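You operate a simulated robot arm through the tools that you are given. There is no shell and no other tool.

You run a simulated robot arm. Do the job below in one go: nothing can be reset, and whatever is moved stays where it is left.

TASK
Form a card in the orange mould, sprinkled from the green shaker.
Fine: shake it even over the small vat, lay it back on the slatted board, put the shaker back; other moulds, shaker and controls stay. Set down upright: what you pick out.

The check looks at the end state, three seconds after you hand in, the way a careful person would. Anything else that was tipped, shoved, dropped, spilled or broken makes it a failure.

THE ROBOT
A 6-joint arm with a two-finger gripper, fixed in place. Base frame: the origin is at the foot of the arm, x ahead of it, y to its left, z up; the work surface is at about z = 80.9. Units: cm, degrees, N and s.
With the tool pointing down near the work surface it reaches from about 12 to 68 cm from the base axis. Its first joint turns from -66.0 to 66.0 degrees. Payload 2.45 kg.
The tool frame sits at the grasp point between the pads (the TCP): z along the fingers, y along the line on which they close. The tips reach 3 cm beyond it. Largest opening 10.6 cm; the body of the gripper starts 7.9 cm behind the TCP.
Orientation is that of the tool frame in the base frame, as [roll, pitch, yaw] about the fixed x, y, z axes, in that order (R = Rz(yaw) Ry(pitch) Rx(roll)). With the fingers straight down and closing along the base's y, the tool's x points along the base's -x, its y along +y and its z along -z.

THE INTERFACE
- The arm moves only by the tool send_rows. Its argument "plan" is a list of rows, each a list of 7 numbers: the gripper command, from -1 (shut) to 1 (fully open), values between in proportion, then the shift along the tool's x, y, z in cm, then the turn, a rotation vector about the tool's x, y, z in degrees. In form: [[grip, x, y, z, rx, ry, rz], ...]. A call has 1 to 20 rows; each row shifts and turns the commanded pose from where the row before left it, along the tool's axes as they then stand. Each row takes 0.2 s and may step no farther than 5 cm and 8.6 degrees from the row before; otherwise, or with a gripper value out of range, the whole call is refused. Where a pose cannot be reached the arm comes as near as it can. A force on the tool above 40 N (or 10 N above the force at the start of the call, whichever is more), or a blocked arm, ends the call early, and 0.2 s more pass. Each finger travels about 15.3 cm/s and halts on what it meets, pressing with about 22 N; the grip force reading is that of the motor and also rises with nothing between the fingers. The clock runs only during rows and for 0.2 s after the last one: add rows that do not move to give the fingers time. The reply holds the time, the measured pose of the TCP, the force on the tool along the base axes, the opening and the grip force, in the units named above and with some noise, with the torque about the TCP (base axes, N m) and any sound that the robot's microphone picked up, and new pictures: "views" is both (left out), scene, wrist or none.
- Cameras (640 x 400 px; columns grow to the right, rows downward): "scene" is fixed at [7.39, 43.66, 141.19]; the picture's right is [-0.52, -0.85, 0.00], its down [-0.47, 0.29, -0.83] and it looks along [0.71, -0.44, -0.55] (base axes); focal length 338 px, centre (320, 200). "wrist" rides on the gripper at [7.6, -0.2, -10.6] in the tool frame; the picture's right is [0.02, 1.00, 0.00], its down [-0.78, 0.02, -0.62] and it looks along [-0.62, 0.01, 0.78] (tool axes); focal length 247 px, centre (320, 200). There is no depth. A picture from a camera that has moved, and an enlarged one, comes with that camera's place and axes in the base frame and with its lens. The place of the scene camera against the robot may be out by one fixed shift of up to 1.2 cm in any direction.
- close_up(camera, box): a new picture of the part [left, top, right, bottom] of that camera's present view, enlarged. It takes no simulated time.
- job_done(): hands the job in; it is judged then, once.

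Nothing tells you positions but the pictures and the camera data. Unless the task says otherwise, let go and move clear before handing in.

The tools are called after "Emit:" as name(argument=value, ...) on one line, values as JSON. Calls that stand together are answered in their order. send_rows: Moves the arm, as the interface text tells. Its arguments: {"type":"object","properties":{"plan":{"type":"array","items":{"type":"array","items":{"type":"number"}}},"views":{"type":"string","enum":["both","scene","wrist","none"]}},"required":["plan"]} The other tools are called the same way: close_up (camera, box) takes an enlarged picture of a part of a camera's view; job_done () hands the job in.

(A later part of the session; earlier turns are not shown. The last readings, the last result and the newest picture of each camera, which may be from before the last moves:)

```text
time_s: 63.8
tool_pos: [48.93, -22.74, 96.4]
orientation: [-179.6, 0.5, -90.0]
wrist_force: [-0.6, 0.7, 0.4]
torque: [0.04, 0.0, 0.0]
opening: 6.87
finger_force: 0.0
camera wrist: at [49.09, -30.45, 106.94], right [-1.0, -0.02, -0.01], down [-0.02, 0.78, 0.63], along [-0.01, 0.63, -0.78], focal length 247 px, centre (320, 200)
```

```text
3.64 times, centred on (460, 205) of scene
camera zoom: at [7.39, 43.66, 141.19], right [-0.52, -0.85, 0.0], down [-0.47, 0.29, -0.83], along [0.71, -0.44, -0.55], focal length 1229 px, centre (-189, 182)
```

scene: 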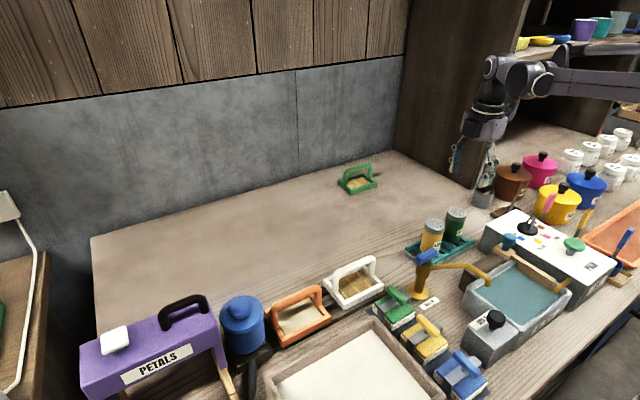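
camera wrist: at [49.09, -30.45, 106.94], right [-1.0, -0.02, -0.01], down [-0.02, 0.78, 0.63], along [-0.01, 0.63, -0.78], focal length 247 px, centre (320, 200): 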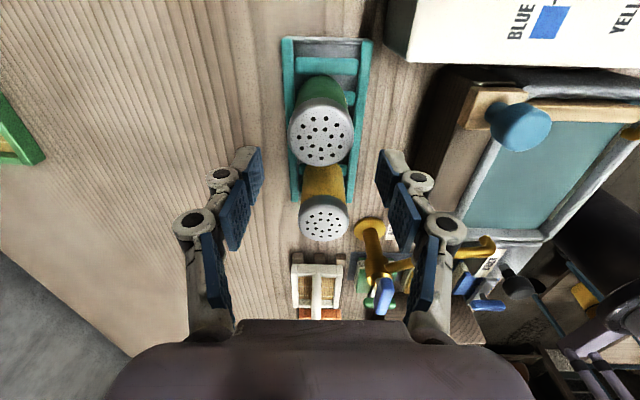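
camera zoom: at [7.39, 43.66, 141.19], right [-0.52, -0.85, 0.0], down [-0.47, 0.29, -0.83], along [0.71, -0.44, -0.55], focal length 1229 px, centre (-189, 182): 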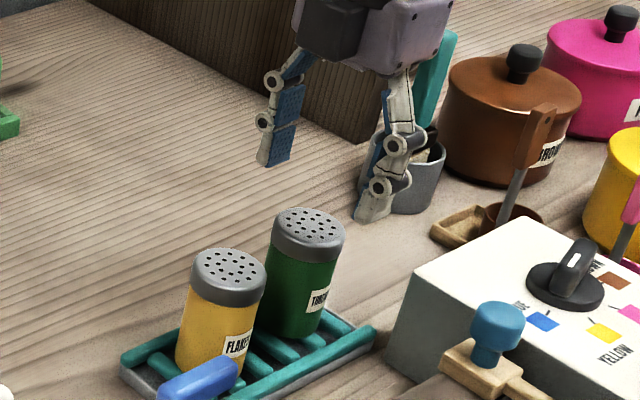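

The fingers are centred in x. I'll nudge 0.3 cm toward -y and descend to TCP z≈87.6, tips clear of the tray rails.

Emit:
send_rows(plan=[[0.3, 0.3, 0, 1.5, 0, 0, 0], [0.3, 0, 0, 2, 0, 0, 0], [0.3, 0, 0, 2, 0, 0, 0], [0.3, 0, 0, 1.5, 0, 0, 0], [0.3, 0, 0, 1, 0, 0, 0], [0.3, 0, 0, 0.6, 0, 0, 0], [0.3, 0, 0, 0, 0, 0, 0]], views="wrist")

Emit:
close_up(camera="wrist", box=[200, 80, 440, 280])

Emit:
close_up(camera="scene", box=[400, 170, 520, 270])

```text
time_s: 65.4
tool_pos: [49.09, -23.15, 87.77]
orientation: [-179.6, 0.5, -89.9]
wrist_force: [0.2, 1.0, 0.2]
torque: [-0.02, -0.03, 0.0]
opening: 6.86
finger_force: 0.0
camera wrist: at [49.15, -30.72, 98.35], right [-1.0, -0.02, -0.01], down [-0.02, 0.78, 0.63], along [-0.01, 0.63, -0.78], focal length 247 px, centre (320, 200)
```

wrist: 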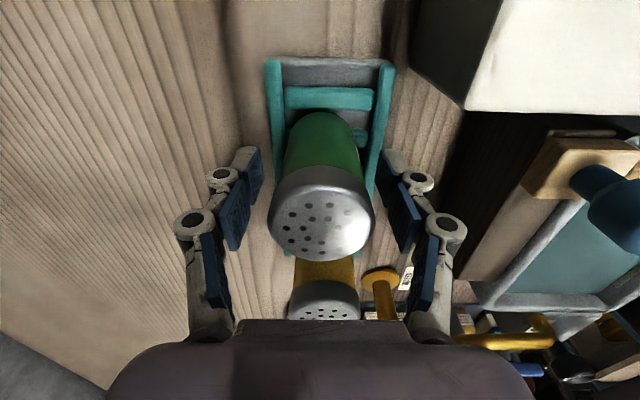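

```text
2.00 times, centred on (320, 180) of wrist
camera zoom: at [49.15, -30.72, 98.35], right [-1.0, -0.02, -0.01], down [-0.02, 0.78, 0.63], along [-0.01, 0.63, -0.78], focal length 494 px, centre (320, 240)
```

zoom: 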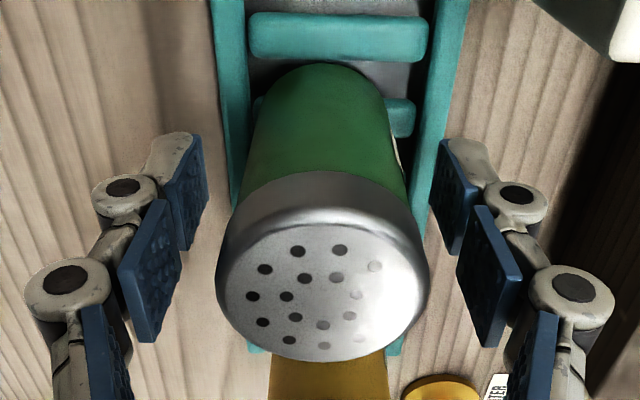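

```text
4.00 times, centred on (460, 220) of scene
camera zoom: at [7.39, 43.66, 141.19], right [-0.52, -0.85, 0.0], down [-0.47, 0.29, -0.83], along [0.71, -0.44, -0.55], focal length 1352 px, centre (-240, 120)
```

zoom: 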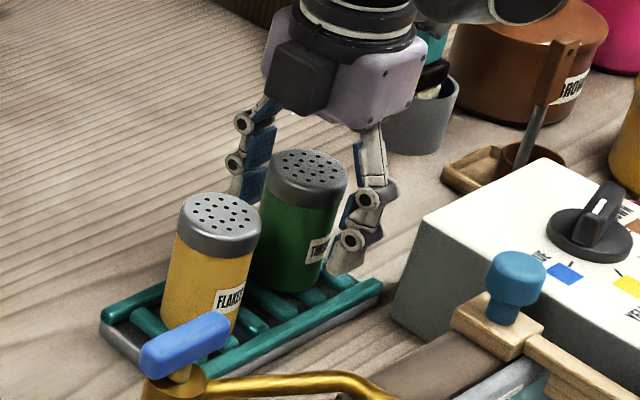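

The fingers straddle the green shaker with clearance all round. Closing gently.

Emit:
send_rows(plan=[[0.1, 0, 0, 0, 0, 0, 0], [0, 0, 0, 0, 0, 0, 0], [-0.1, 0, 0, 0, 0, 0, 0], [-0.2, 0, 0, 0, 0, 0, 0], [-0.4, 0, 0, 0, 0, 0, 0], [-0.4, 0, 0, 0, 0, 0, 0]], views="wrist")

Emit:
close_up(camera="scene", box=[400, 170, 520, 270])

```text
time_s: 66.8
tool_pos: [48.99, -23.06, 87.71]
orientation: [-179.7, 0.5, -89.9]
wrist_force: [0.3, -1.0, 0.3]
torque: [0.0, 0.02, 0.0]
opening: 4.51
finger_force: 22.2
camera wrist: at [49.15, -30.72, 98.37], right [-1.0, -0.02, -0.01], down [-0.02, 0.78, 0.63], along [-0.01, 0.63, -0.78], focal length 247 px, centre (320, 200)
```

wrist: 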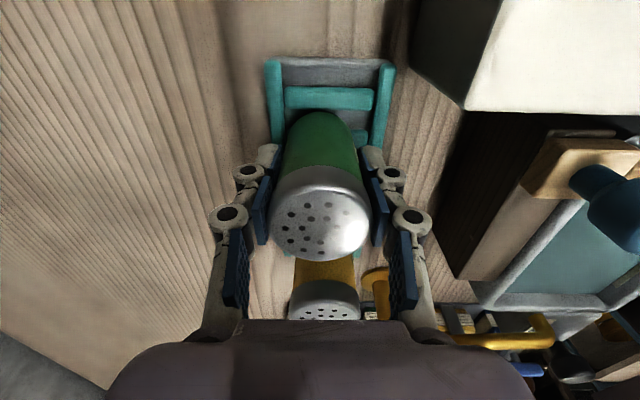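

```text
4.00 times, centred on (460, 220) of scene
camera zoom: at [7.4, 43.66, 141.19], right [-0.52, -0.85, 0.0], down [-0.47, 0.29, -0.83], along [0.71, -0.44, -0.55], focal length 1352 px, centre (-240, 120)
```

zoom: 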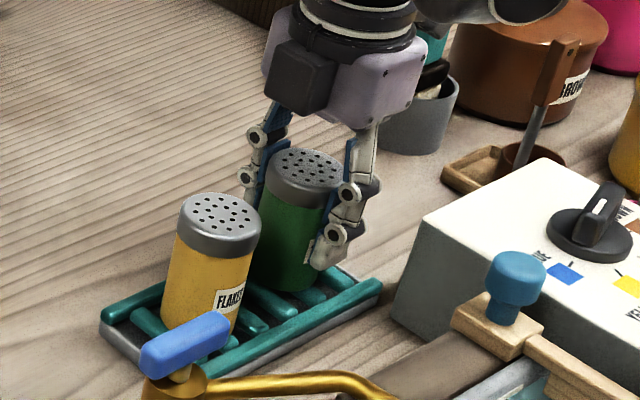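

Gripped at 4.5 cm. Lifting straight up, then carrying it to a clear bench spot at about (63, -6).

Emit:
send_rows(plan=[[-0.4, 0, 0, -0.5, 0, 0, 0], [-0.4, 0, 0, -1, 0, 0, 0], [-0.4, 0, 0, -2, 0, 0, 0], [-0.4, 0, 0, -3, 0, 0, 0], [-0.4, 0, 0, -3, 0, 0, 0], [-0.4, 0, 0, -2.5, 0, 0, 0], [-0.4, 0, 0, 0, 0, 0, 0]], views="both")

Emit:
close_up(camera="scene", box=[400, 150, 520, 260])

```text
time_s: 68.4
tool_pos: [48.89, -23.25, 99.77]
orientation: [-179.6, 0.5, -90.0]
wrist_force: [0.3, 0.2, -0.2]
torque: [0.01, 0.0, -0.01]
opening: 4.51
finger_force: 22.2
camera wrist: at [49.07, -30.94, 110.37], right [-1.0, -0.02, -0.01], down [-0.02, 0.78, 0.63], along [-0.01, 0.63, -0.78], focal length 247 px, centre (320, 200)
```

scene: 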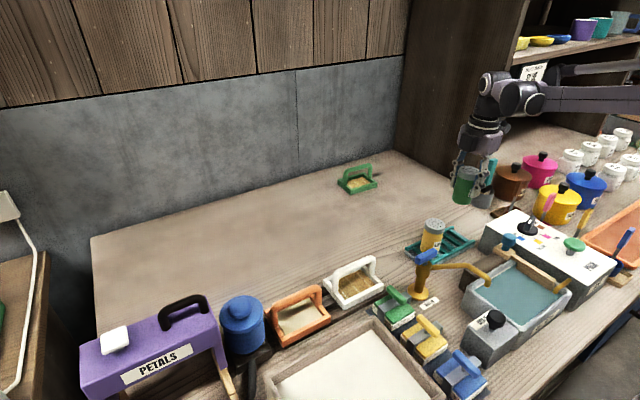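
wrist: 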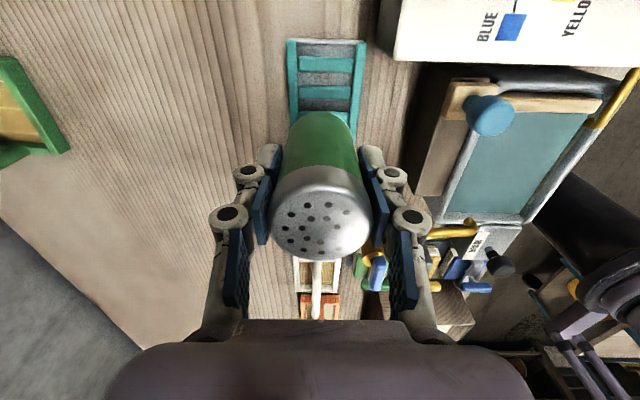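

```text
3.64 times, centred on (460, 205) of scene
camera zoom: at [7.4, 43.66, 141.19], right [-0.52, -0.85, 0.0], down [-0.47, 0.29, -0.83], along [0.71, -0.44, -0.55], focal length 1229 px, centre (-189, 182)
```

zoom: 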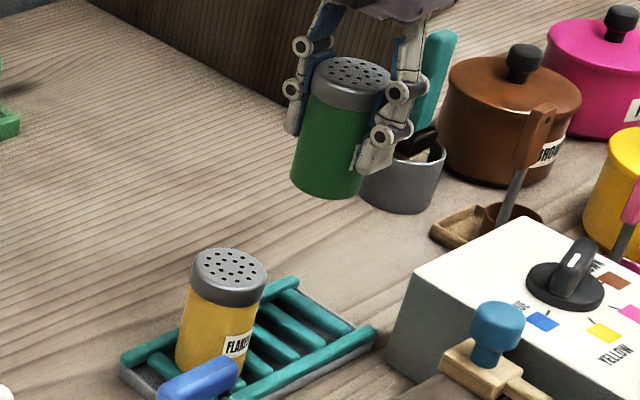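

The shaker is up and upright, its base about 4.8 cm below the TCP. Carrying it to the bench spot.

Emit:
send_rows(plan=[[-0.4, -1.4, -1.1, 0, 0, 0, 0], [-0.4, -2.6, -2.1, 0, 0, 0, 0], [-0.4, -3, -2.5, 0, 0, 0, 0], [-0.4, -3, -2.5, 0, 0, 0, 0], [-0.4, -3, -2.5, 0, 0, 0, 0], [-0.4, -2.6, -2.1, 0, 0, 0, 0], [-0.4, -1.6, -1.3, 0, 0, 0, 0], [-0.4, 0, 0, 0, 0, 0, 0], [-0.4, 0, 0, 0, 0, 0, 0]], views="scene")

```text
time_s: 70.4
tool_pos: [63.05, -6.06, 100.13]
orientation: [-179.6, 0.4, -89.9]
wrist_force: [0.2, -0.6, -0.7]
torque: [0.0, 0.0, -0.01]
opening: 4.49
finger_force: 21.9
```

scene: 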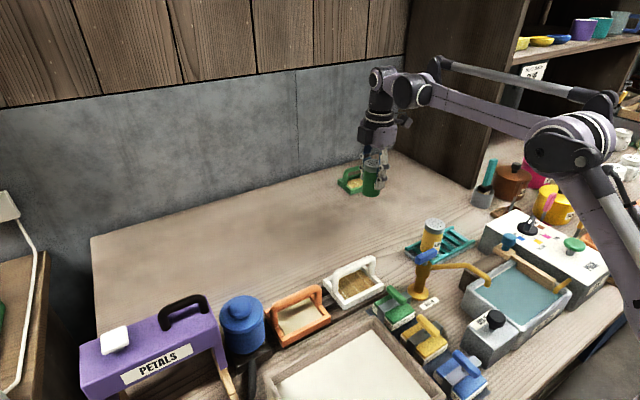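

Over the clear spot. Lowering to just above the bench.

Emit:
send_rows(plan=[[-0.4, 0, 0, 2, 0, 0, 0], [-0.4, 0, 0, 3, 0, 0, 0], [-0.4, 0, 0, 3, 0, 0, 0], [-0.4, 0, 0, 2.5, 0, 0, 0], [-0.4, 0, 0, 1.5, 0, 0, 0], [-0.4, 0, 0, 0.8, 0, 0, 0], [-0.4, 0, 0, 0.3, 0, 0, 0], [-0.4, 0, 0, 0, 0, 0, 0]], views="wrist")

Emit:
close_up(camera="scene", box=[320, 160, 440, 260])

```text
time_s: 72.2
tool_pos: [63.24, -5.89, 86.73]
orientation: [-179.6, 0.5, -89.9]
wrist_force: [0.3, 0.3, 0.0]
torque: [0.0, -0.03, -0.02]
opening: 4.5
finger_force: 21.8
camera wrist: at [63.33, -13.51, 97.47], right [-1.0, -0.02, -0.01], down [-0.02, 0.78, 0.63], along [-0.01, 0.63, -0.78], focal length 247 px, centre (320, 200)
```

wrist: 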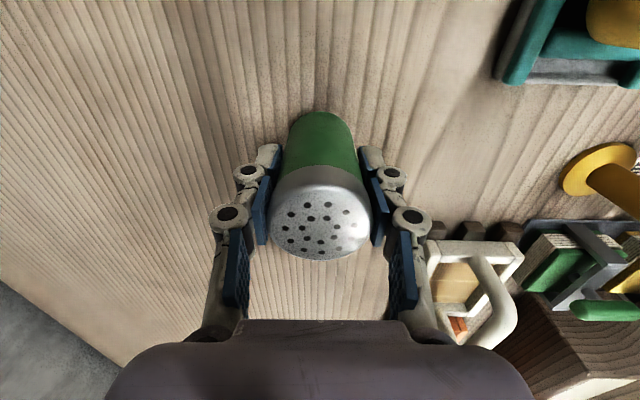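

```text
4.00 times, centred on (380, 210) of scene
camera zoom: at [7.4, 43.66, 141.19], right [-0.52, -0.85, 0.0], down [-0.47, 0.29, -0.83], along [0.71, -0.44, -0.55], focal length 1352 px, centre (80, 160)
```

zoom: 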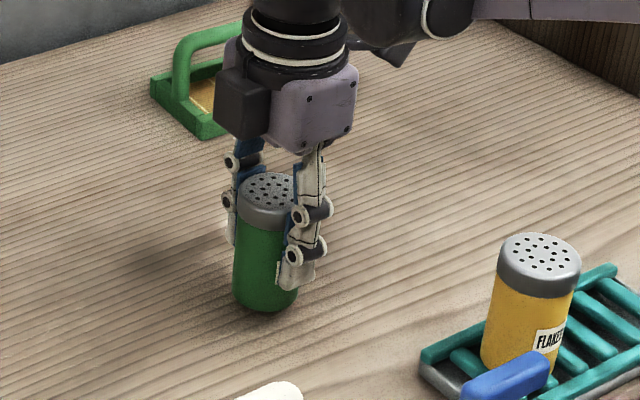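

The base is very near the bench. I'll feel for contact in small steps.

Emit:
send_rows(plan=[[-0.4, 0, 0, 0.2, 0, 0, 0], [-0.4, 0, 0, 0.2, 0, 0, 0], [-0.4, 0, 0, 0, 0, 0, 0]], views="none")

Emit:
send_rows(plan=[[-0.4, 0, 0, 0.15, 0, 0, 0], [-0.4, 0, 0, 0.15, 0, 0, 0], [-0.4, 0, 0, 0, 0, 0, 0]], views="none")

```text
time_s: 73.0
tool_pos: [63.08, -5.88, 86.48]
orientation: [-179.6, 0.5, -89.9]
wrist_force: [-0.5, 0.3, -1.0]
torque: [0.01, 0.0, -0.01]
opening: 4.48
finger_force: 22.3
```

```text
time_s: 73.8
tool_pos: [63.03, -6.0, 86.18]
orientation: [-179.6, 0.5, -89.8]
wrist_force: [0.1, -0.3, -1.3]
torque: [-0.03, 0.02, 0.05]
opening: 4.53
finger_force: 22.5
```

Emit:
send_rows(plan=[[-0.4, 0, 0, 0.15, 0, 0, 0], [-0.4, 0, 0, 0.1, 0, 0, 0], [-0.4, 0, 0, 0, 0, 0, 0]], views="none")

Emit:
close_up(camera="scene", box=[340, 180, 420, 250])

```text
time_s: 74.6
tool_pos: [63.15, -5.92, 85.88]
orientation: [-179.6, 0.4, -89.8]
wrist_force: [0.0, -0.4, -0.8]
torque: [0.01, -0.02, -0.01]
opening: 4.51
finger_force: 22.2
```

```text
5.71 times, centred on (380, 215) of scene
camera zoom: at [7.4, 43.66, 141.19], right [-0.52, -0.85, 0.0], down [-0.47, 0.29, -0.83], along [0.71, -0.44, -0.55], focal length 1932 px, centre (-23, 114)
```

zoom: 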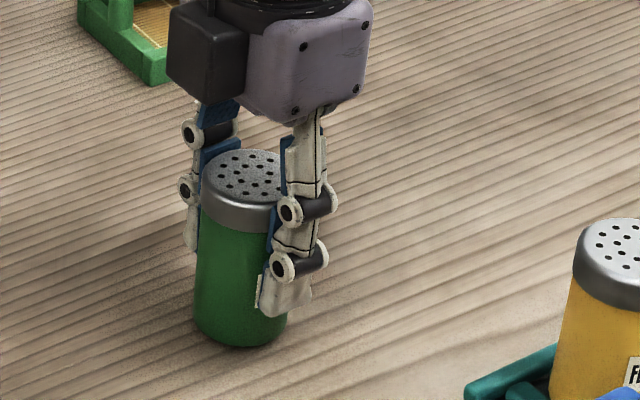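

No contact force yet, so I'll continue in 0.15 cm steps.

Emit:
send_rows(plan=[[-0.4, 0, 0, 0.15, 0, 0, 0], [-0.4, 0, 0, 0, 0, 0, 0]], views="none")

Emit:
send_rows(plan=[[-0.4, 0, 0, 0.15, 0, 0, 0], [-0.4, 0, 0, 0, 0, 0, 0]], views="none")

Emit:
send_rows(plan=[[-0.4, 0, 0, 0.15, 0, 0, 0], [-0.4, 0, 0, 0, 0, 0, 0]], views="none")

```text
time_s: 75.2
tool_pos: [63.1, -5.94, 85.91]
orientation: [-179.6, 0.5, -90.0]
wrist_force: [-0.7, 0.5, -0.6]
torque: [-0.03, -0.02, -0.01]
opening: 4.52
finger_force: 22.0
```

```text
time_s: 75.8
tool_pos: [63.22, -5.93, 85.58]
orientation: [-179.7, 0.5, -89.9]
wrist_force: [-0.6, -0.8, 0.1]
torque: [-0.02, -0.01, 0.02]
opening: 4.5
finger_force: 21.8
```

```text
time_s: 76.4
tool_pos: [63.16, -5.86, 85.41]
orientation: [-179.6, 0.5, -89.9]
wrist_force: [-0.4, -1.0, 5.8]
torque: [-0.04, 0.02, 0.01]
opening: 4.5
finger_force: 22.0
```

Contact at TCP z≈85.4. Releasing gently and rising.

Emit:
send_rows(plan=[[-0.3, 0, 0, -0.05, 0, 0, 0], [-0.15, 0, 0, 0, 0, 0, 0], [0, 0, 0, 0, 0, 0, 0], [0.2, 0, 0, 0, 0, 0, 0], [0.3, 0, 0, 0, 0, 0, 0], [0.3, 0, 0, -2, 0, 0, 0], [0.3, 0, 0, -3, 0, 0, 0], [0.3, 0, 0, -4, 0, 0, 0], [0.3, 0, 0, -4, 0, 0, 0], [0.3, 0, 0, -4, 0, 0, 0], [0.3, 0, 0, -3, 0, 0, 0], [0.3, 0, 0, 0, 0, 0, 0]], views="both")

Emit:
close_up(camera="scene", box=[340, 180, 420, 250])

```text
time_s: 79.0
tool_pos: [62.95, -6.41, 105.35]
orientation: [-179.6, 0.5, -89.9]
wrist_force: [-0.1, 0.0, 1.2]
torque: [-0.03, 0.02, 0.0]
opening: 6.89
finger_force: 0.0
camera wrist: at [63.18, -14.02, 115.96], right [-1.0, -0.02, -0.01], down [-0.02, 0.78, 0.63], along [-0.01, 0.63, -0.78], focal length 247 px, centre (320, 200)
```

scene: 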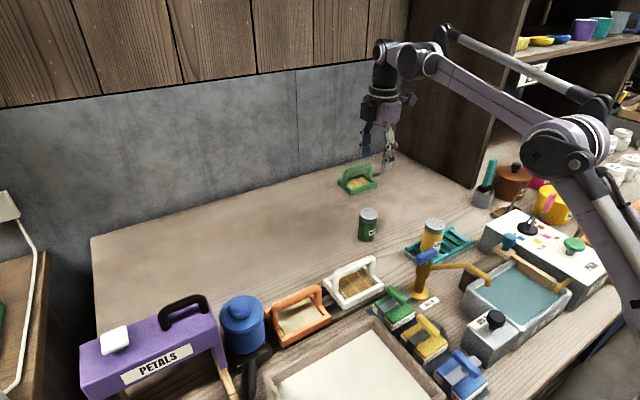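
wrist: 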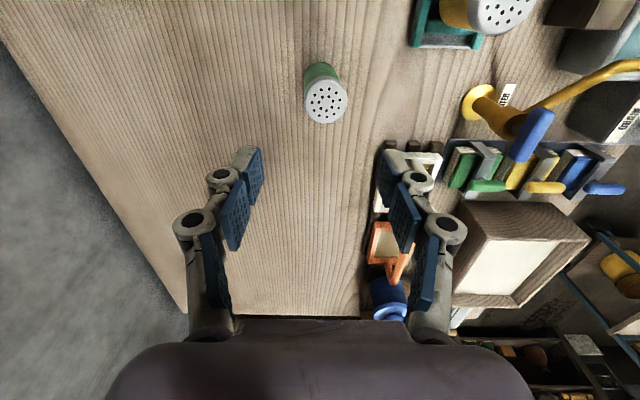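

```text
5.71 times, centred on (380, 215) of scene
camera zoom: at [7.39, 43.66, 141.19], right [-0.52, -0.85, 0.0], down [-0.47, 0.29, -0.83], along [0.71, -0.44, -0.55], focal length 1932 px, centre (-23, 114)
```

zoom: 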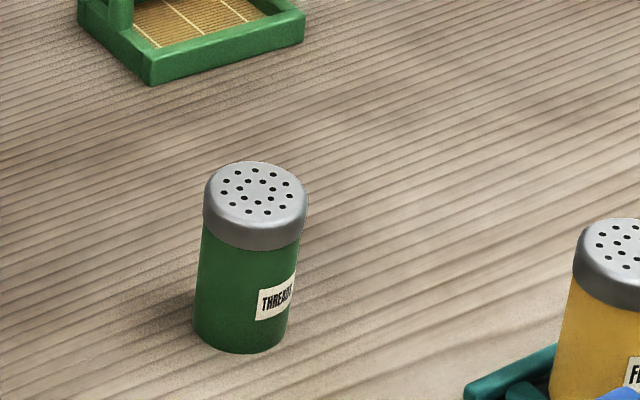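

The green shaker stands upright on the bench. Now I'll rotate the tool to a 35°-down side approach with the camera on top.

Emit:
send_rows(plan=[[0.3, 0, 0, 0, 0, 0, -8.46], [0.3, 0, 0, 0, 0, 0, -8.46], [0.3, 0, 0, 0, 0, 0, -8.46], [0.3, 0, 0, 0, 0, 0, -8.46], [0.3, 0, 0, 0, 0, 0, -8.46], [0.3, 0, 0, 0, 0, 0, -8.46], [0.3, 0, 0, 0, 0, 0, -8.46], [0.3, 0, 0, 0, 0, 0, -8.46], [0.3, 0, 0, 0, 0, 0, -8.46], [0.3, 0, 0, 0, 0, 0, -8.46], [0.3, 0, 0, 0, 0, 7.86, 0], [0.3, 0, 0, 0, 0, 7.86, 0], [0.3, 0, 0, 0, 0, 7.86, 0], [0.3, 0, 0, 0, 0, 7.86, 0], [0.3, 0, 0, 0, 0, 7.86, 0], [0.3, 0, 0, 0, 0, 7.86, 0], [0.3, 0, 0, 0, 0, 7.84, 0], [0.3, 0, 0, 0, 0, 0, 0]], views="scene")

```text
time_s: 82.8
tool_pos: [63.03, -4.42, 105.4]
orientation: [-179.5, -55.4, -12.2]
wrist_force: [-0.3, 0.3, -0.3]
torque: [-0.01, -0.03, -0.03]
opening: 6.9
finger_force: 0.2
out of reach, approached as far as the arm can: row 10
```

scene: 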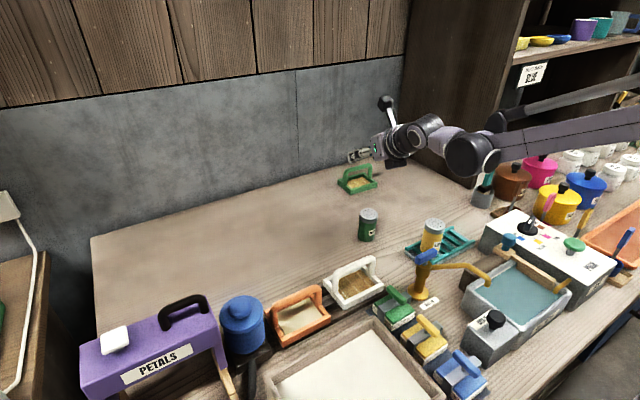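

The tool sits at 35° down, heading -12°, which still clears the faucet and yellow shaker. I'll back off along the approach line and check alignment.

Emit:
send_rows(plan=[[0.3, -3.4, 0.3, -1.6, 0, 0, 0], [0.3, -3.4, 0.3, -1.6, 0, 0, 0], [0.3, -3.4, 0.3, -1.6, 0, 0, 0], [0.3, -3.4, 0.3, -1.6, 0, 0, 0], [0.3, -3.4, 0.3, -1.6, 0, 0, 0], [0.3, 0, 0, 0, 0, 0, 0], [0.3, 0, 0, 0, 0, 0, 0]], views="both")

Emit:
close_up(camera="wrist", box=[200, 40, 440, 240])

Emit:
close_up(camera="scene", box=[340, 170, 540, 320])

```text
time_s: 84.4
tool_pos: [47.03, -2.61, 96.06]
orientation: [-179.6, -55.3, -12.2]
wrist_force: [-0.1, -0.3, 0.6]
torque: [-0.01, -0.02, 0.01]
opening: 6.9
finger_force: 0.2
camera wrist: at [42.75, -1.55, 108.38], right [-0.19, -0.98, 0.01], down [-0.94, 0.18, -0.29], along [0.28, -0.07, -0.96], focal length 247 px, centre (320, 200)
```

scene: 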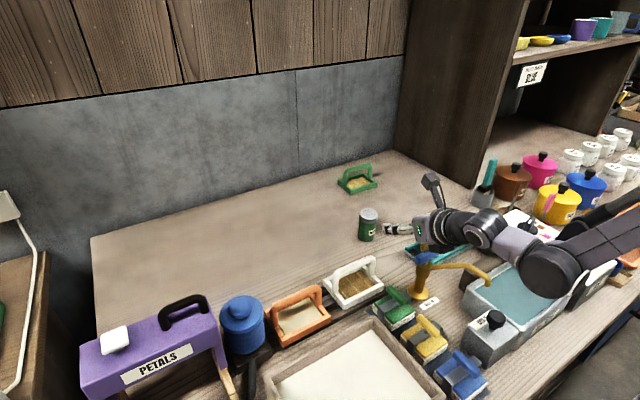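
wrist: 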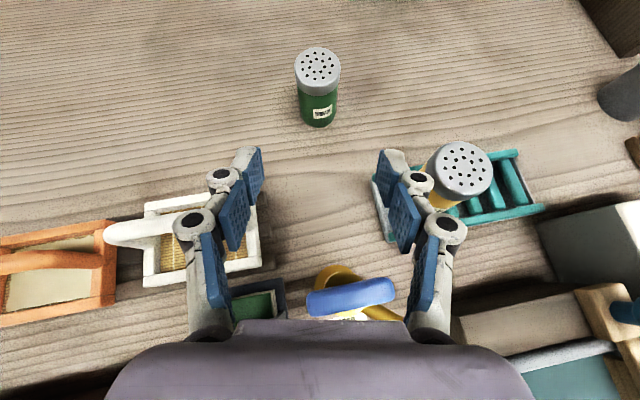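

```text
2.00 times, centred on (320, 140) of wrist
camera zoom: at [42.75, -1.55, 108.38], right [-0.19, -0.98, 0.01], down [-0.94, 0.18, -0.29], along [0.28, -0.07, -0.96], focal length 494 px, centre (320, 320)
```

zoom: 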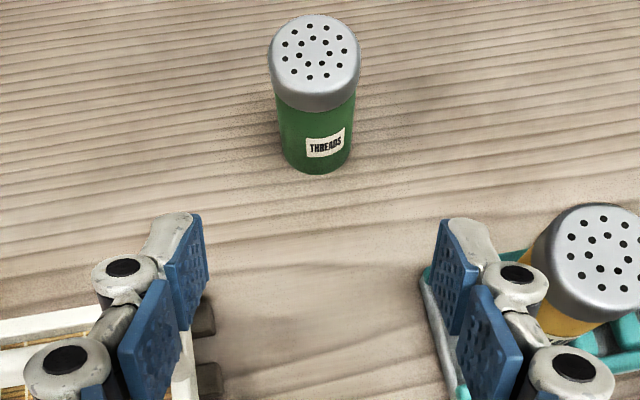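

```text
2.67 times, centred on (440, 245) of scene
camera zoom: at [7.39, 43.66, 141.19], right [-0.52, -0.85, 0.0], down [-0.47, 0.29, -0.83], along [0.71, -0.44, -0.55], focal length 901 px, centre (0, 80)
```

zoom: 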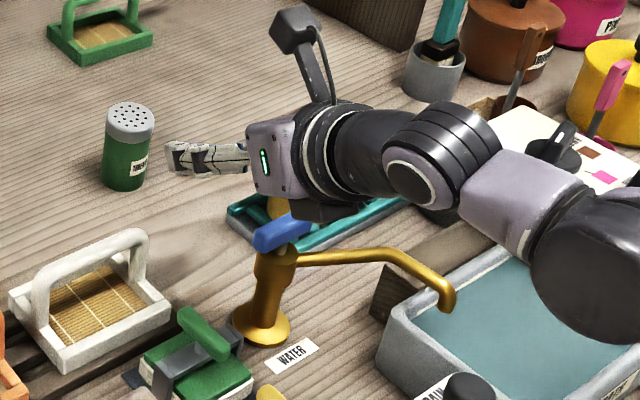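

The shaker is visible straight ahead, but at 35° the wrist would pass close over the faucet. I'll steepen to 45° and turn the heading to -20° before approaching.

Emit:
send_rows(plan=[[0.3, 0, 0, 0, -6.58, 0, 4.54], [0.3, 0, 0, 0, 0, -5, 0], [0.3, 0, 0, 0, 0, -5, 0], [0.3, 1.5, -1.2, 1.7, 0, 0, 0], [0.3, 1.6, -1.2, 1.8, 0, 0, 0], [0.3, 0, 0, 0, 0, 0, 0], [0.3, 0, 0, 0, 0, 0, 0]], views="both")

Emit:
close_up(camera="wrist", box=[200, 40, 440, 240])

Emit:
close_up(camera="scene", box=[320, 160, 560, 320])

```text
time_s: 86.0
tool_pos: [52.21, -1.86, 95.86]
orientation: [-179.6, -45.3, -20.0]
wrist_force: [0.0, 0.0, 0.4]
torque: [0.03, 0.02, 0.0]
opening: 6.88
finger_force: 0.1
camera wrist: at [50.12, -0.92, 108.86], right [-0.32, -0.95, 0.01], down [-0.94, 0.32, -0.12], along [0.11, -0.05, -0.99], focal length 247 px, centre (320, 200)
```

scene: 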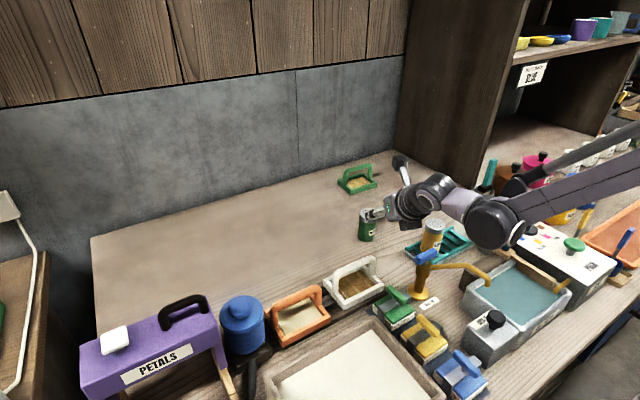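
wrist: 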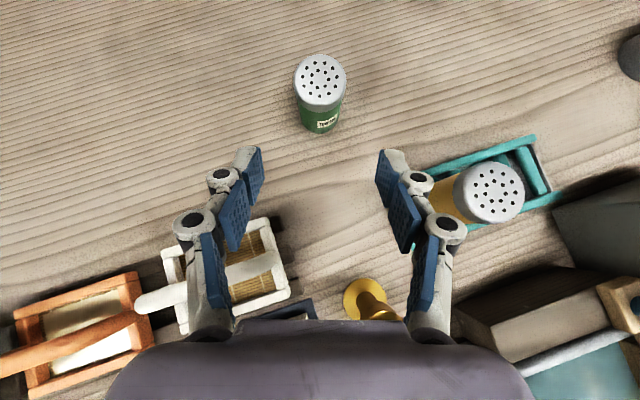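

```text
2.00 times, centred on (320, 140) of wrist
camera zoom: at [50.12, -0.92, 108.86], right [-0.32, -0.95, 0.01], down [-0.94, 0.32, -0.12], along [0.11, -0.05, -0.99], focal length 494 px, centre (320, 320)
```

zoom: 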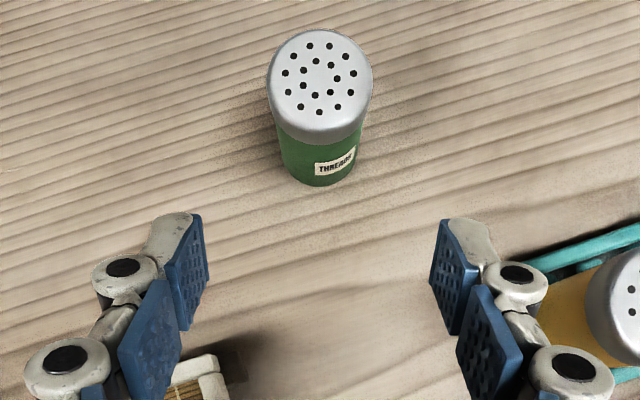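

```text
2.50 times, centred on (440, 240) of scene
camera zoom: at [7.4, 43.66, 141.19], right [-0.52, -0.85, 0.0], down [-0.47, 0.29, -0.83], along [0.71, -0.44, -0.55], focal length 845 px, centre (20, 100)
```

zoom: 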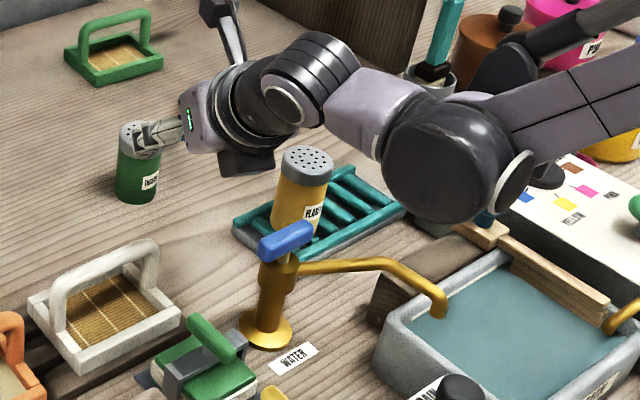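

The shaker is at about (62.2, -5.35) and aligned with the tool axis. Advancing most of the way.

Emit:
send_rows(plan=[[0.3, -0.3, -0.04, 2.5, 0, 0, 0], [0.3, -0.3, -0.04, 2.5, 0, 0, 0], [0.3, -0.31, -0.05, 2.5, 0, 0, 0], [0.3, 0, 0, 2, 0, 0, 0], [0.3, 0, 0, 0, 0, 0, 0]], views="both")

Emit:
close_up(camera="wrist", box=[200, 80, 440, 280])

Emit:
close_up(camera="scene", box=[320, 160, 560, 320])

```text
time_s: 87.2
tool_pos: [57.97, -3.65, 88.72]
orientation: [-179.5, -45.3, -19.9]
wrist_force: [-0.2, 0.1, 0.1]
torque: [0.0, 0.03, 0.0]
opening: 6.91
finger_force: 0.0
camera wrist: at [55.95, -2.81, 101.65], right [-0.32, -0.95, 0.01], down [-0.94, 0.32, -0.12], along [0.11, -0.05, -0.99], focal length 247 px, centre (320, 200)
```

scene: 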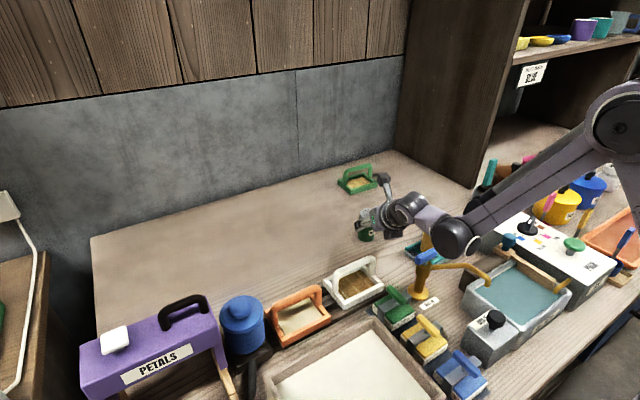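
wrist: 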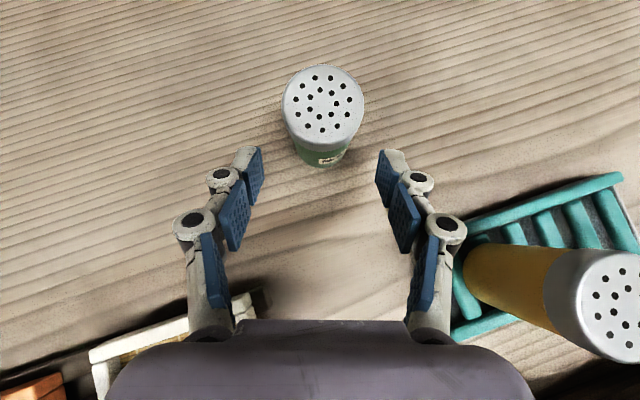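

```text
2.00 times, centred on (320, 180) of wrist
camera zoom: at [55.95, -2.81, 101.65], right [-0.32, -0.95, 0.01], down [-0.94, 0.32, -0.12], along [0.11, -0.05, -0.99], focal length 494 px, centre (320, 240)
```

zoom: 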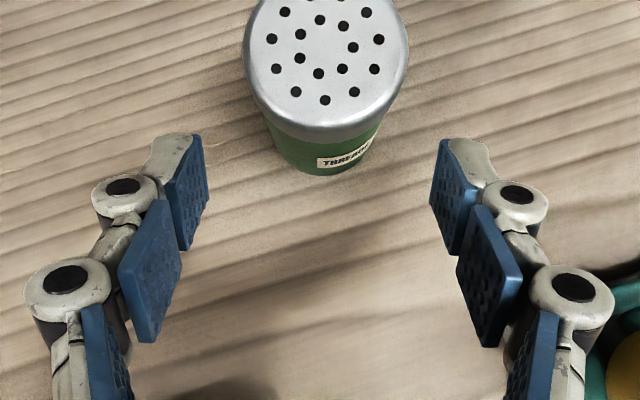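

```text
2.50 times, centred on (440, 240) of scene
camera zoom: at [7.39, 43.66, 141.19], right [-0.52, -0.85, 0.0], down [-0.47, 0.29, -0.83], along [0.71, -0.44, -0.55], focal length 845 px, centre (20, 100)
```

zoom: 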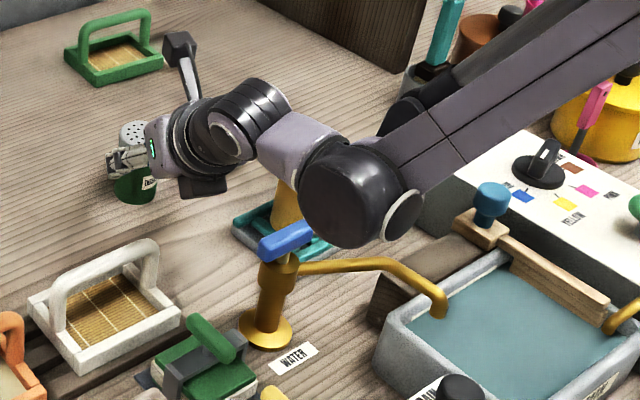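

Still aligned, and the wrist clears the faucet by about 4 cm. Final 5.3 cm advance.

Emit:
send_rows(plan=[[0.3, -0.1, 0.03, 1.5, 0, 0, 0], [0.3, -0.1, 0.03, 1.5, 0, 0, 0], [0.3, -0.08, 0.03, 1.3, 0, 0, 0], [0.3, 0, 0, 1, 0, 0, 0], [0.3, 0, 0, 0, 0, 0, 0]], views="both")

Emit:
close_up(camera="wrist", box=[200, 80, 440, 280])

Emit:
close_up(camera="scene", box=[330, 180, 430, 260])

```text
time_s: 88.4
tool_pos: [61.39, -5.08, 84.7]
orientation: [-179.7, -45.4, -20.0]
wrist_force: [0.3, -0.2, -0.2]
torque: [0.0, 0.02, 0.0]
opening: 6.89
finger_force: 0.0
camera wrist: at [59.31, -4.14, 97.6], right [-0.32, -0.95, 0.01], down [-0.94, 0.32, -0.12], along [0.11, -0.05, -0.99], focal length 247 px, centre (320, 200)
```

scene: 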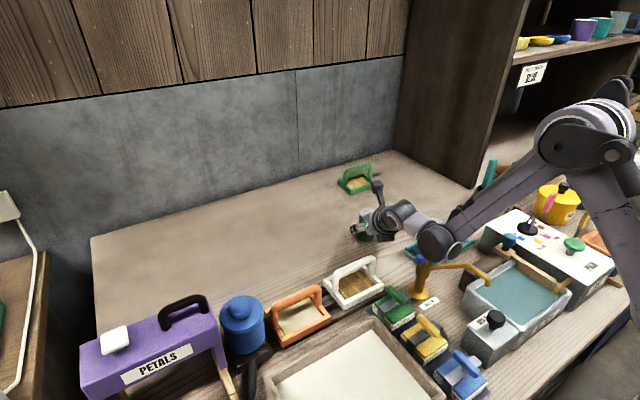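
wrist: 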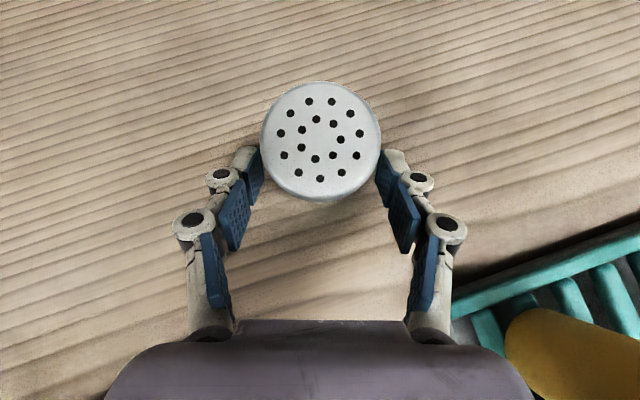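

```text
2.00 times, centred on (320, 180) of wrist
camera zoom: at [59.31, -4.14, 97.6], right [-0.32, -0.95, 0.01], down [-0.94, 0.32, -0.12], along [0.11, -0.05, -0.99], focal length 494 px, centre (320, 240)
```

zoom: 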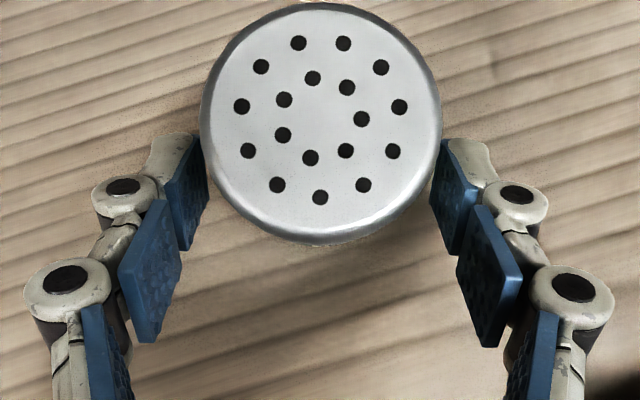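

```text
5.00 times, centred on (380, 220) of scene
camera zoom: at [7.39, 43.66, 141.19], right [-0.52, -0.85, 0.0], down [-0.47, 0.29, -0.83], along [0.71, -0.44, -0.55], focal length 1690 px, centre (20, 100)
```

zoom: 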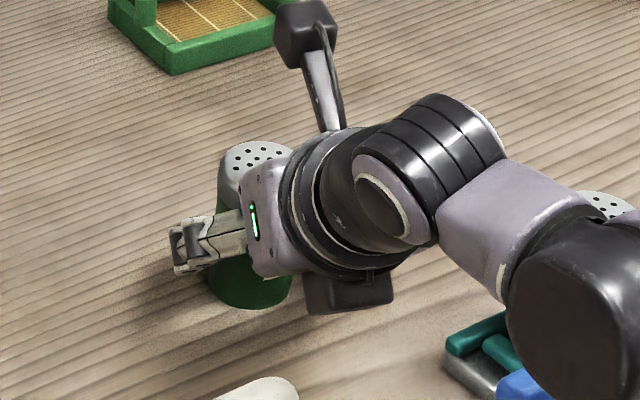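

The cap sits between the fingers. I'll advance 0.3 cm more and close.

Emit:
send_rows(plan=[[0.3, 0.1, 0, 0.3, 0, 0, 0], [0.1, 0, 0, 0, 0, 0, 0], [0, 0, 0, 0, 0, 0, 0], [-0.1, 0, 0, 0, 0, 0, 0], [-0.2, 0, 0, 0, 0, 0, 0], [-0.4, 0, 0, 0, 0, 0, 0], [-0.4, 0, 0, 0, 0, 0, 0]], views="wrist")

Emit:
close_up(camera="scene", box=[330, 180, 430, 260])

```text
time_s: 90.0
tool_pos: [61.61, -5.15, 84.5]
orientation: [-179.6, -45.4, -20.0]
wrist_force: [0.3, -1.0, -0.2]
torque: [-0.01, 0.01, 0.01]
opening: 4.47
finger_force: 22.1
camera wrist: at [59.56, -4.21, 97.46], right [-0.32, -0.95, 0.01], down [-0.94, 0.32, -0.12], along [0.11, -0.05, -0.99], focal length 247 px, centre (320, 200)
```

wrist: 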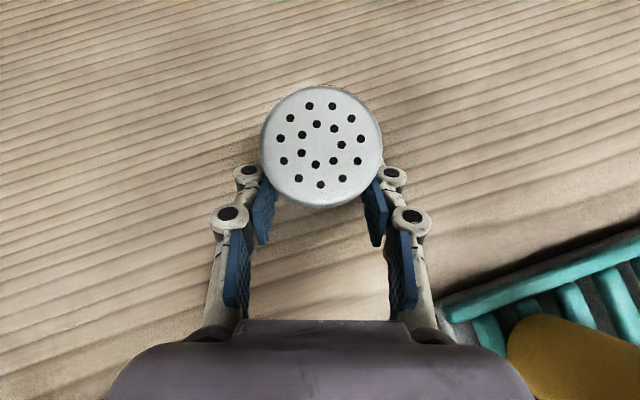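

```text
5.00 times, centred on (380, 220) of scene
camera zoom: at [7.39, 43.66, 141.19], right [-0.52, -0.85, 0.0], down [-0.47, 0.29, -0.83], along [0.71, -0.44, -0.55], focal length 1690 px, centre (20, 100)
```

zoom: 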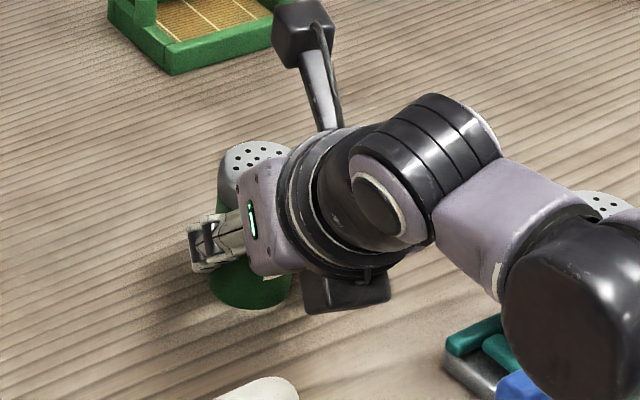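

Side grip is firm (4.47 cm). I'll lift the shaker straight up 14 cm, keeping it upright.

Emit:
send_rows(plan=[[-0.4, 0.36, 0, -0.35, 0, 0, 0], [-0.4, 0.71, 0, -0.7, 0, 0, 0], [-0.4, 1.42, 0, -1.4, 0, 0, 0], [-0.4, 2.14, 0, -2.11, 0, 0, 0], [-0.4, 2.14, 0, -2.11, 0, 0, 0], [-0.4, 2.14, 0, -2.11, 0, 0, 0], [-0.4, 1.07, 0, -1.05, 0, 0, 0], [-0.4, 0, 0, 0, 0, 0, 0]], views="both")

Emit:
close_up(camera="scene", box=[330, 130, 450, 230])

```text
time_s: 91.8
tool_pos: [61.4, -5.25, 98.42]
orientation: [-179.6, -45.3, -20.0]
wrist_force: [0.7, 0.1, -1.1]
torque: [-0.02, 0.02, -0.03]
opening: 4.46
finger_force: 22.3
camera wrist: at [59.43, -4.26, 111.42], right [-0.32, -0.95, 0.01], down [-0.94, 0.32, -0.12], along [0.11, -0.05, -0.99], focal length 247 px, centre (320, 200)
```

scene: 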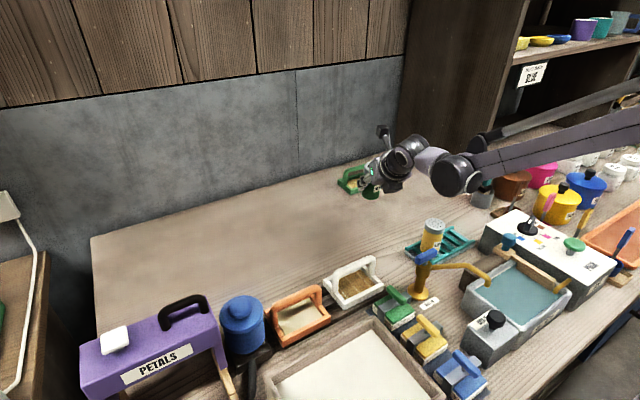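
wrist: 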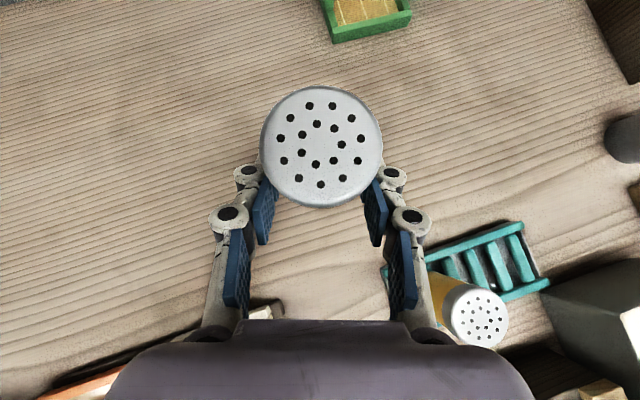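

```text
4.00 times, centred on (390, 180) of scene
camera zoom: at [7.4, 43.66, 141.19], right [-0.52, -0.85, 0.0], down [-0.47, 0.29, -0.83], along [0.71, -0.44, -0.55], focal length 1352 px, centre (40, 280)
```

zoom: 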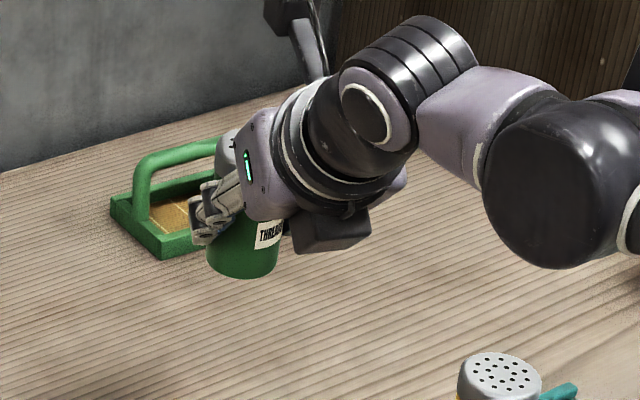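

Lifted securely. Now I'll carry it upright on an arc to above the orange mould.

Emit:
send_rows(plan=[[-0.4, -2.04, -2.79, -2.07, 2.78, 0, -2.74], [-0.4, -1.9, -2.98, -1.93, 2.78, 0, -2.74], [-0.4, -1.75, -3.15, -1.78, 2.78, 0, -2.74], [-0.4, -1.6, -3.32, -1.62, 2.78, 0, -2.74], [-0.4, -1.44, -3.46, -1.46, 2.78, 0, -2.74], [-0.4, -1.27, -3.6, -1.29, 2.78, 0, -2.74], [-0.4, -1.09, -3.71, -1.11, 2.78, 0, -2.74], [-0.4, -0.91, -3.81, -0.93, 2.78, 0, -2.74], [-0.4, 0, 0, 0, 0, 0, 0], [-0.4, 0, 0, 0, 0, 0, 0]], views="both")

Emit:
close_up(camera="scene", box=[220, 190, 420, 340])

```text
time_s: 94.0
tool_pos: [47.19, 23.52, 98.52]
orientation: [-179.6, -45.6, 11.2]
wrist_force: [0.4, 1.0, -0.8]
torque: [-0.02, -0.02, -0.01]
opening: 4.46
finger_force: 22.4
camera wrist: at [45.05, 23.26, 111.5], right [0.21, -0.98, 0.01], down [-0.97, -0.21, -0.12], along [0.12, 0.02, -0.99], focal length 247 px, centre (320, 200)
```

scene: 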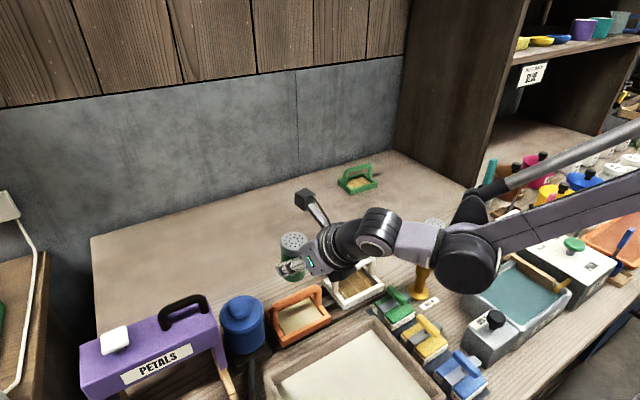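
wrist: 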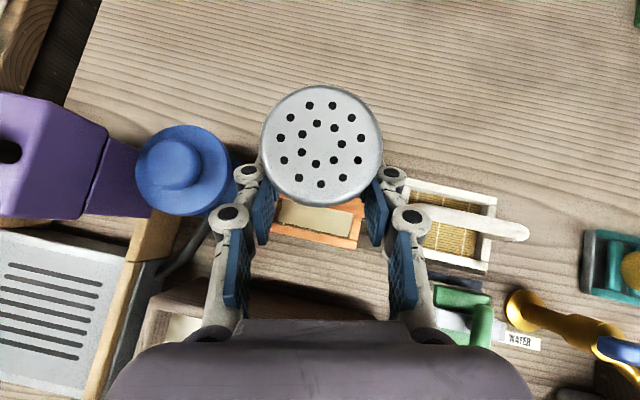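

```text
2.67 times, centred on (320, 265) of scene
camera zoom: at [7.39, 43.67, 141.19], right [-0.52, -0.85, 0.0], down [-0.47, 0.29, -0.83], along [0.71, -0.44, -0.55], focal length 901 px, centre (320, 27)
```

zoom: 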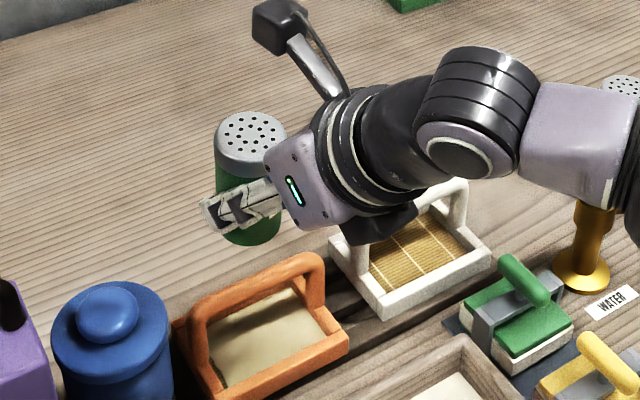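

The cap is over the mould centre, still upright. I'll roll the tool 180° about its axis while holding the cap in place, which brings the shaker only to horizontal.

Emit:
send_rows(plan=[[-0.4, 0.041, -0.545, 0, 0, 0, 8.57], [-0.4, 0.041, -0.545, 0, 0, 0, 8.57], [-0.4, 0.041, -0.545, 0, 0, 0, 8.57], [-0.4, 0.041, -0.545, 0, 0, 0, 8.57], [-0.4, 0.041, -0.545, 0, 0, 0, 8.57], [-0.4, 0.041, -0.545, 0, 0, 0, 8.57], [-0.4, 0.041, -0.545, 0, 0, 0, 8.57], [-0.4, 0.041, -0.545, 0, 0, 0, 8.57], [-0.4, 0.041, -0.545, 0, 0, 0, 8.57], [-0.4, 0.041, -0.545, 0, 0, 0, 8.57], [-0.4, 0.041, -0.545, 0, 0, 0, 8.57], [-0.4, 0.041, -0.545, 0, 0, 0, 8.57], [-0.4, 0.041, -0.545, 0, 0, 0, 8.57], [-0.4, 0.041, -0.545, 0, 0, 0, 8.57], [-0.4, 0.041, -0.545, 0, 0, 0, 8.57], [-0.4, 0.041, -0.545, 0, 0, 0, 8.57], [-0.4, 0, 0, 0, 0, 0, 0]], views="both")

```text
time_s: 97.6
tool_pos: [51.14, 26.9, 103.29]
orientation: [-145.6, 31.9, -115.8]
wrist_force: [-0.7, -0.1, -0.4]
torque: [0.02, 0.01, -0.02]
opening: 4.47
finger_force: 22.3
camera wrist: at [40.98, 19.44, 106.75], right [-0.62, 0.61, -0.49], down [-0.15, 0.52, 0.84], along [0.77, 0.6, -0.23], focal length 247 px, centre (320, 200)
```

scene: 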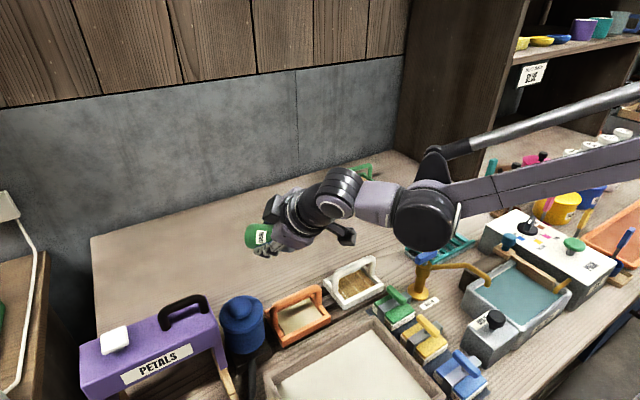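
wrist: 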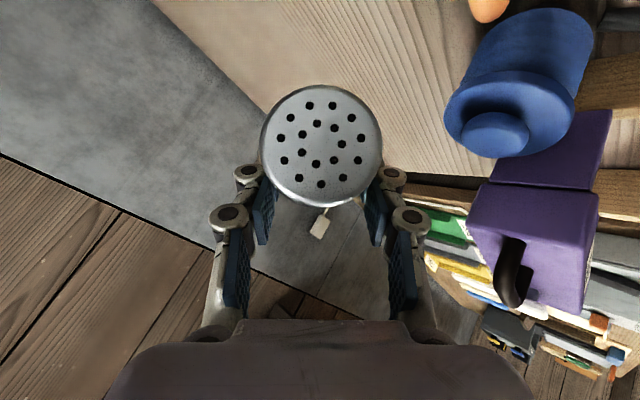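

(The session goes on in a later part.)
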